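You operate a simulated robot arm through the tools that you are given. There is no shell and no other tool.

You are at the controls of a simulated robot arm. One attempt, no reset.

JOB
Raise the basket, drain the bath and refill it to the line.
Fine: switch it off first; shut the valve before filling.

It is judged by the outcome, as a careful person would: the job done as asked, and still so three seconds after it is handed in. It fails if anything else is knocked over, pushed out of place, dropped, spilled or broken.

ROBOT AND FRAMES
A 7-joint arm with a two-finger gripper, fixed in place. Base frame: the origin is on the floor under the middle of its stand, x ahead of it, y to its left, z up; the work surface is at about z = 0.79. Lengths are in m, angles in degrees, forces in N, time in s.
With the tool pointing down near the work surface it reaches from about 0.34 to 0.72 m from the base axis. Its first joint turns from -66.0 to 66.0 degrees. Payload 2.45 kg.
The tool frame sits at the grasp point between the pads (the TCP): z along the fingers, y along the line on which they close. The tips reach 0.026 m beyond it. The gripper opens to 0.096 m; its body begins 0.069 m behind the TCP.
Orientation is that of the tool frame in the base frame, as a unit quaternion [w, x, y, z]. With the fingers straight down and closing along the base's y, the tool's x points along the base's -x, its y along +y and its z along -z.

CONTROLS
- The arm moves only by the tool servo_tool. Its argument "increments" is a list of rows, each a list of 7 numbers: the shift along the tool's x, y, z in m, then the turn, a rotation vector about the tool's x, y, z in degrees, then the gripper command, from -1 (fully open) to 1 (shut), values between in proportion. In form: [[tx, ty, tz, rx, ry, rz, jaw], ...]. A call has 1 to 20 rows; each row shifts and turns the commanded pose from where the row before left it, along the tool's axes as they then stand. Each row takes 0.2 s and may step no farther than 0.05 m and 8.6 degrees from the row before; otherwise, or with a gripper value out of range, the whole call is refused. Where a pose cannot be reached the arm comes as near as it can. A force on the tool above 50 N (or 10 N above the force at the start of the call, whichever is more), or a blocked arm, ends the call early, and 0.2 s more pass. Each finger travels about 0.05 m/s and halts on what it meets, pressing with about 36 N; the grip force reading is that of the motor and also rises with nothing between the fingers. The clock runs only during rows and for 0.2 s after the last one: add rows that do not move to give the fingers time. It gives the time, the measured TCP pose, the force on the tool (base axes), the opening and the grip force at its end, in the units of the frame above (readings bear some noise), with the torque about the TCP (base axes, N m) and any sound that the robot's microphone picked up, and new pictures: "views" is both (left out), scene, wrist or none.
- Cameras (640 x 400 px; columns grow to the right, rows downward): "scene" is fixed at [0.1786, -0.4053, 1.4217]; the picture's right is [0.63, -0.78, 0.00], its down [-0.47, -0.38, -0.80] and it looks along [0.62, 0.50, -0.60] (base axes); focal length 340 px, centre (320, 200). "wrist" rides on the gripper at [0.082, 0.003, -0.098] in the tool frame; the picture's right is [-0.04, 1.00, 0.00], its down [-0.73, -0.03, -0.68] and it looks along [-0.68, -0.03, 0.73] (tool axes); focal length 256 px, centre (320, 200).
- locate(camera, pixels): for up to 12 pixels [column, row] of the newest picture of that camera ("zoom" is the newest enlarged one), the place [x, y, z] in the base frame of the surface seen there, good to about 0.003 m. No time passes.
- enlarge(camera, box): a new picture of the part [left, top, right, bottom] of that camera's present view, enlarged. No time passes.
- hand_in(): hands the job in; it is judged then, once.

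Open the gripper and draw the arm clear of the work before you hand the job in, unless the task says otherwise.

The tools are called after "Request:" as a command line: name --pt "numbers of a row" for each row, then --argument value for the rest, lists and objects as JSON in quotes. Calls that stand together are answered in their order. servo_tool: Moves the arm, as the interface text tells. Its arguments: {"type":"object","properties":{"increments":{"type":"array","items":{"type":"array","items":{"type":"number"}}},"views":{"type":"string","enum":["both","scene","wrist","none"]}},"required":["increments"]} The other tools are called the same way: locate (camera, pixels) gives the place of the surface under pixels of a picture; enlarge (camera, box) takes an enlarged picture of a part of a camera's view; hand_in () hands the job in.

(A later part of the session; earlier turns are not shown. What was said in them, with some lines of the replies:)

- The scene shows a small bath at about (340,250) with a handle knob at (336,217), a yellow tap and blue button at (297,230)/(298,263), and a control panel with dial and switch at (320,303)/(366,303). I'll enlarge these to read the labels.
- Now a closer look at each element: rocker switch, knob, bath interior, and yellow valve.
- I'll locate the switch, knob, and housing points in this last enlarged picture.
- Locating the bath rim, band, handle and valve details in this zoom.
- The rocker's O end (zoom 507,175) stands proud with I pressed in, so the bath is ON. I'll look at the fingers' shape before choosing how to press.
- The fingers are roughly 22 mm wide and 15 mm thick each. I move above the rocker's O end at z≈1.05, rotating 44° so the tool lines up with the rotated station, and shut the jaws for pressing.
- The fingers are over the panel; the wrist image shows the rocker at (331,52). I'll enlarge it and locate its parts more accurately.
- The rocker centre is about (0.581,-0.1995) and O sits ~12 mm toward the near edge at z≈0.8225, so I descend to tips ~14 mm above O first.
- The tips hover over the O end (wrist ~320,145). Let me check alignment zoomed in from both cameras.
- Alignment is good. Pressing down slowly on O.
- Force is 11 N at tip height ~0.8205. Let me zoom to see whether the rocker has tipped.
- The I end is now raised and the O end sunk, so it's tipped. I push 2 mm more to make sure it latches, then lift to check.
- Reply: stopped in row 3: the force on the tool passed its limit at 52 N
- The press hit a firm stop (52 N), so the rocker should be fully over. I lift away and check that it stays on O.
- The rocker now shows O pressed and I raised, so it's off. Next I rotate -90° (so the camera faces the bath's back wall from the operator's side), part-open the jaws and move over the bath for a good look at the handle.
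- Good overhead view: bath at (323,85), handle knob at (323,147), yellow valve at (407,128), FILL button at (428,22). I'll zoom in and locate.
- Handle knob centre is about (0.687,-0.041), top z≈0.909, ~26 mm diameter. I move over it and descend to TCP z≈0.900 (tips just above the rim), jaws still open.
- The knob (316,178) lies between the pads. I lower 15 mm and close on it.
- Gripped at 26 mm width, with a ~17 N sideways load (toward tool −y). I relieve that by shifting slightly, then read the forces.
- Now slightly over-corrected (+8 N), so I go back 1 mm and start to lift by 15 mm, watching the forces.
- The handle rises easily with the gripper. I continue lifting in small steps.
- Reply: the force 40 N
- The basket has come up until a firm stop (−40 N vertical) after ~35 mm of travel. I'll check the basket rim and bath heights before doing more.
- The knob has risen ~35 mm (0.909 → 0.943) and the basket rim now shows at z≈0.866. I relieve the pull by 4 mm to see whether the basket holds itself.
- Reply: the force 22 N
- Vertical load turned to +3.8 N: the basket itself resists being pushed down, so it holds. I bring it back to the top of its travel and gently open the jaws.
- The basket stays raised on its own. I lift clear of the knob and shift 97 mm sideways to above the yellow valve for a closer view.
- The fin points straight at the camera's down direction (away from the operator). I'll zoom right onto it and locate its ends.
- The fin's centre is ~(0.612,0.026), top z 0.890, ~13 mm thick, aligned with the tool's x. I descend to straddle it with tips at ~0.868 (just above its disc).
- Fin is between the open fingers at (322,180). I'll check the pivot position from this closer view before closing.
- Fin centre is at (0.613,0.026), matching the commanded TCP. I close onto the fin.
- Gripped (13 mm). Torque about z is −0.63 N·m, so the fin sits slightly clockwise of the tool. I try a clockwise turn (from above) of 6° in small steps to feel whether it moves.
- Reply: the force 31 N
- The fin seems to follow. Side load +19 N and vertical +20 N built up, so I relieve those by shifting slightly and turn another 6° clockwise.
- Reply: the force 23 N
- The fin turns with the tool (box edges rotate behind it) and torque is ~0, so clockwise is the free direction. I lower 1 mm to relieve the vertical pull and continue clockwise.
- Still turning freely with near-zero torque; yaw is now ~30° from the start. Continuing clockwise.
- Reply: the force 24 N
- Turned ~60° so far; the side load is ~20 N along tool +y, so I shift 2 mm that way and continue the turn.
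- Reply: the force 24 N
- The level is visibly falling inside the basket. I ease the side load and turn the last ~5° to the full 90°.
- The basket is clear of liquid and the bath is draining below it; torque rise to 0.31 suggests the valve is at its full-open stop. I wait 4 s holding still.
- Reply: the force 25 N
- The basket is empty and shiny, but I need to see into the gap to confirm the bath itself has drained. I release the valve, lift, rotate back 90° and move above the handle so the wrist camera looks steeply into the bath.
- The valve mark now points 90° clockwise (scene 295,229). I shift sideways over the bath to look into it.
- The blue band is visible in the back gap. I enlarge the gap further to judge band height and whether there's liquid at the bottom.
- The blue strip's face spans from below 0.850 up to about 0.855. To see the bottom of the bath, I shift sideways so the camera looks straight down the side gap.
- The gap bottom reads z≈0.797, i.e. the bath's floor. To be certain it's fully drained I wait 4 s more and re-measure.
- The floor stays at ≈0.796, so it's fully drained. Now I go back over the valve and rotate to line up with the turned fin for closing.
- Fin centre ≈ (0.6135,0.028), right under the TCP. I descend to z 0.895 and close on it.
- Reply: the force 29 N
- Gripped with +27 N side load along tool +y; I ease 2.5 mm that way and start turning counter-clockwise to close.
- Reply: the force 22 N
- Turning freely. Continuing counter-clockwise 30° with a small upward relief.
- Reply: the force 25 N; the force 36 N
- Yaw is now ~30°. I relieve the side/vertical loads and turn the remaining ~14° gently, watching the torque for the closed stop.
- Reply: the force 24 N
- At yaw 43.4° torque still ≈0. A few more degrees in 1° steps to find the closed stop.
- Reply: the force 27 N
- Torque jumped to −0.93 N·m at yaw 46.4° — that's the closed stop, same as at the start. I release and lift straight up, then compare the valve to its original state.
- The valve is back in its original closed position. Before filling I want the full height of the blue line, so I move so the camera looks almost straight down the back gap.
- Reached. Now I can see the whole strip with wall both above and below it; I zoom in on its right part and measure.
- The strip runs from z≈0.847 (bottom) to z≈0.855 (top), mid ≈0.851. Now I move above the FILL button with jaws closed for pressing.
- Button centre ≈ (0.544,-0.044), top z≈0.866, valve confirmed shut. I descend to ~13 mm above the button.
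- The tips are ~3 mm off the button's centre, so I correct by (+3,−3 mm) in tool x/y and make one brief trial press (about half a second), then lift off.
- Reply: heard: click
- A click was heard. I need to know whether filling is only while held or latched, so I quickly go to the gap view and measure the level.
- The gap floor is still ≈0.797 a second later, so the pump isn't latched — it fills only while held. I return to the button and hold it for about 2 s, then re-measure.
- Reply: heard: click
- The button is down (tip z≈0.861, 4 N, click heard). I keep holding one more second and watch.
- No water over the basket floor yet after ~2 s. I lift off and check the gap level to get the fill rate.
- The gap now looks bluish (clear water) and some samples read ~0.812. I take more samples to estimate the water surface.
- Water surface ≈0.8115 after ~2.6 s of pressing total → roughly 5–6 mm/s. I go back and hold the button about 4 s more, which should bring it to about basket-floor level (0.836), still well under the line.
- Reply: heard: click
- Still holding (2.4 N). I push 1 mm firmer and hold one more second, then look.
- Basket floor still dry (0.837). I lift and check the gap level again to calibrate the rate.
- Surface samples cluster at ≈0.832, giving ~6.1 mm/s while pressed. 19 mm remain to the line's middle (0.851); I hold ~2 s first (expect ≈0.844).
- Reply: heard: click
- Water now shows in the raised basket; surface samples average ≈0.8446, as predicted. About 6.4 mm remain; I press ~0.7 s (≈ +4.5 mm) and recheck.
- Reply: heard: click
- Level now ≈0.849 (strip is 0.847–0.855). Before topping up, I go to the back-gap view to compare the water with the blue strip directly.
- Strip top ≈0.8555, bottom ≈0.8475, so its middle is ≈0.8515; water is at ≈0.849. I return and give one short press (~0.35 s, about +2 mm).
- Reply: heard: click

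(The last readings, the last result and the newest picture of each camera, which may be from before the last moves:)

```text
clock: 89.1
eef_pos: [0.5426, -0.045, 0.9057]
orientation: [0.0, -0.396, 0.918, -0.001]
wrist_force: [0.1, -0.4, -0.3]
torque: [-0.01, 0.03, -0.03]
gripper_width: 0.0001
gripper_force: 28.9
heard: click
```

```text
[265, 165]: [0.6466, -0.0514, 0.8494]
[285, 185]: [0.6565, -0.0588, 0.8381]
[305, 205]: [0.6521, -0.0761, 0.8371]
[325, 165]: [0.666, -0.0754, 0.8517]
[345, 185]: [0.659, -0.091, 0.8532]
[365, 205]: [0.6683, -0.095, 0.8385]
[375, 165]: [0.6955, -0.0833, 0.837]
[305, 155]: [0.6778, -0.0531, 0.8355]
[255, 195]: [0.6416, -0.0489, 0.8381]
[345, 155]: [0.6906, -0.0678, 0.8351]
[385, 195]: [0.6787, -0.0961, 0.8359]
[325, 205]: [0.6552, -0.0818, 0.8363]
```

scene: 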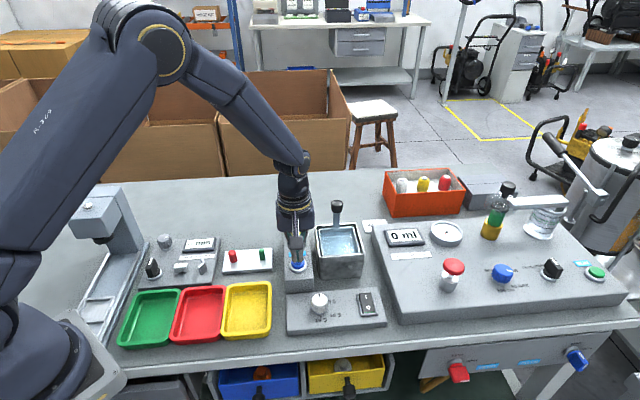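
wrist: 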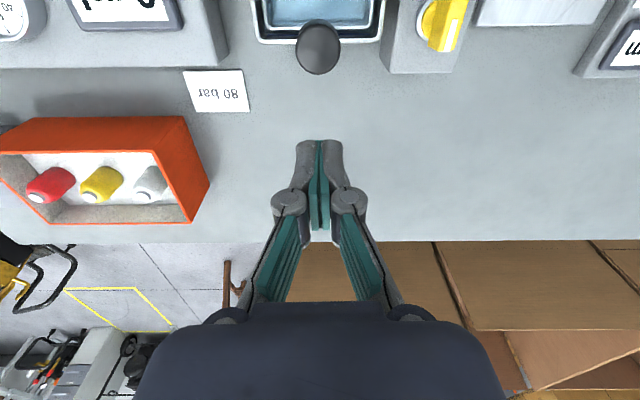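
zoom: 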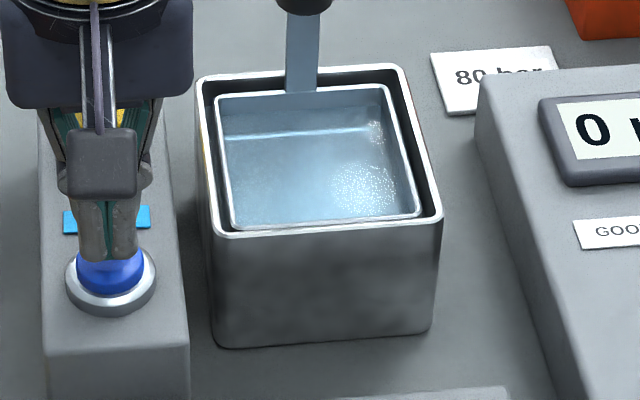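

Surface samples now average ≈0.8513 — on the strip's middle. I lift away, open the gripper and withdraw up and back clear of the bench.

Request:
servo_tool --pt "0 0 -0.045 0 0 0 1" --pt "0 0 -0.045 0 0 0 1" --pt "0 0 -0.045 0 0 0 1" --pt "-0.004 0.0395 -0.022 0 0 0 0" --pt "-0.004 0.0395 -0.022 0 0 0 -0.5" --pt "-0.004 0.0395 -0.022 0 0 0 -1" --pt "-0.004 0.0395 -0.022 0 0 0 -1" --pt "-0.004 0.0395 -0.022 0 0 0 -1" --pt "0 0 0 0 0 0 -1" --pt "0 0 0 0 0 0 -1" --views "both"

Request:
enlarge --camera "scene" --box '[270, 195, 400, 345]'

Request:
enlarge --camera "scene" --box '[300, 210, 380, 290]'

Request:
locate --camera "zoom" --pixels '[[260, 160], [280, 180], [300, 200], [360, 200], [380, 170], [300, 150], [265, 165], [325, 165], [345, 185], [275, 175], [335, 175], [355, 195]]'

```text
clock: 91.3
eef_pos: [0.4126, 0.1035, 1.1508]
orientation: [0.001, -0.396, 0.918, 0.001]
wrist_force: [0.5, -0.6, -1.0]
torque: [0.01, 0.03, -0.02]
gripper_width: 0.0961
gripper_force: 0.0
```

scene: 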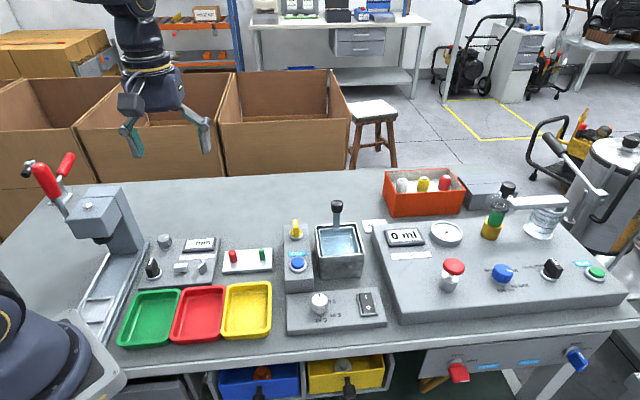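
wrist: 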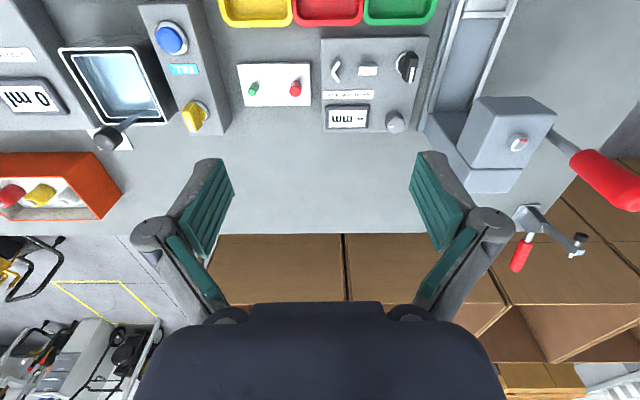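

```text
2.67 times, centred on (335, 270) of scene
```

zoom: 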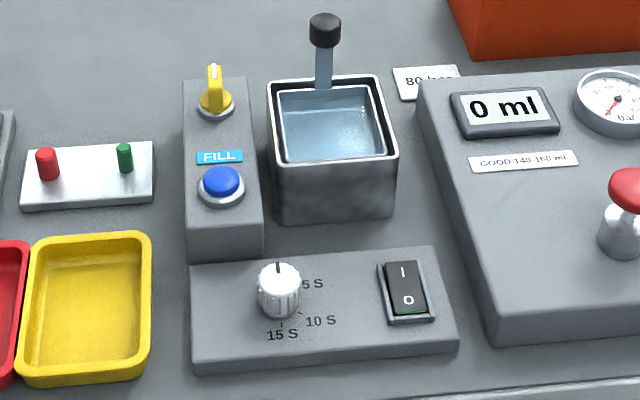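

```text
5.00 times, centred on (340, 250) of scene
```

zoom: 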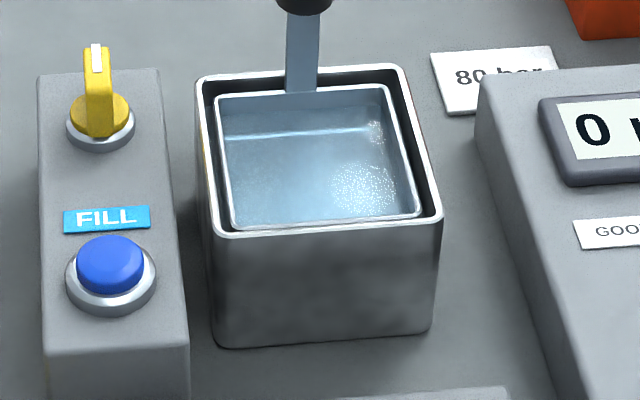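

```text
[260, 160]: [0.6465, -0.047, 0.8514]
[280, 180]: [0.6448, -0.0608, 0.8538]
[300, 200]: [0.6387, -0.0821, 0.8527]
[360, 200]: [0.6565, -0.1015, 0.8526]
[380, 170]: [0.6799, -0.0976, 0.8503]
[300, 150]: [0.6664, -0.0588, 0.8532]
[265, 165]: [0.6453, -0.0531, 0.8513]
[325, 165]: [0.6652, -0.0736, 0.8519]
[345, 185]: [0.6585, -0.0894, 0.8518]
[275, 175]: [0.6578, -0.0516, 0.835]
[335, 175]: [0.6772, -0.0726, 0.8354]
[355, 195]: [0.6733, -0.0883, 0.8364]
```

Final state: rocker on O, valve closed, basket still raised, water at ≈0.852 on the blue line and stable over 2 s, nothing else disturbed, arm clear with gripper open. Handing in.

Request:
hand_in

```text
The job is handed in.
```

I switched the bath off, raised the basket, drained it and refilled it to the line, then handed the job in. I have no result from the judging yet.

- **Switch:** I pressed the rocker to O first. It stayed there in the last pictures.
- **Basket:** it went up about 35 mm to its stop and held there by itself after I let go. I left it raised.
- **Draining:** I turned the yellow valve clockwise until the bath was empty. The bath floor read the same height, about 0.796 m, in two checks four seconds apart.
- **Valve:** I turned it back against its closed stop before pressing FILL.
- **Filling:** the FILL button only runs while held, so I filled in short presses. The water ended at about 0.852 m, inside the blue strip (0.8475 to 0.8555 m), and had not dropped two seconds later.

In the last pictures nothing else on the bench had moved and I saw no spill. The arm is clear of the bench with the gripper open.
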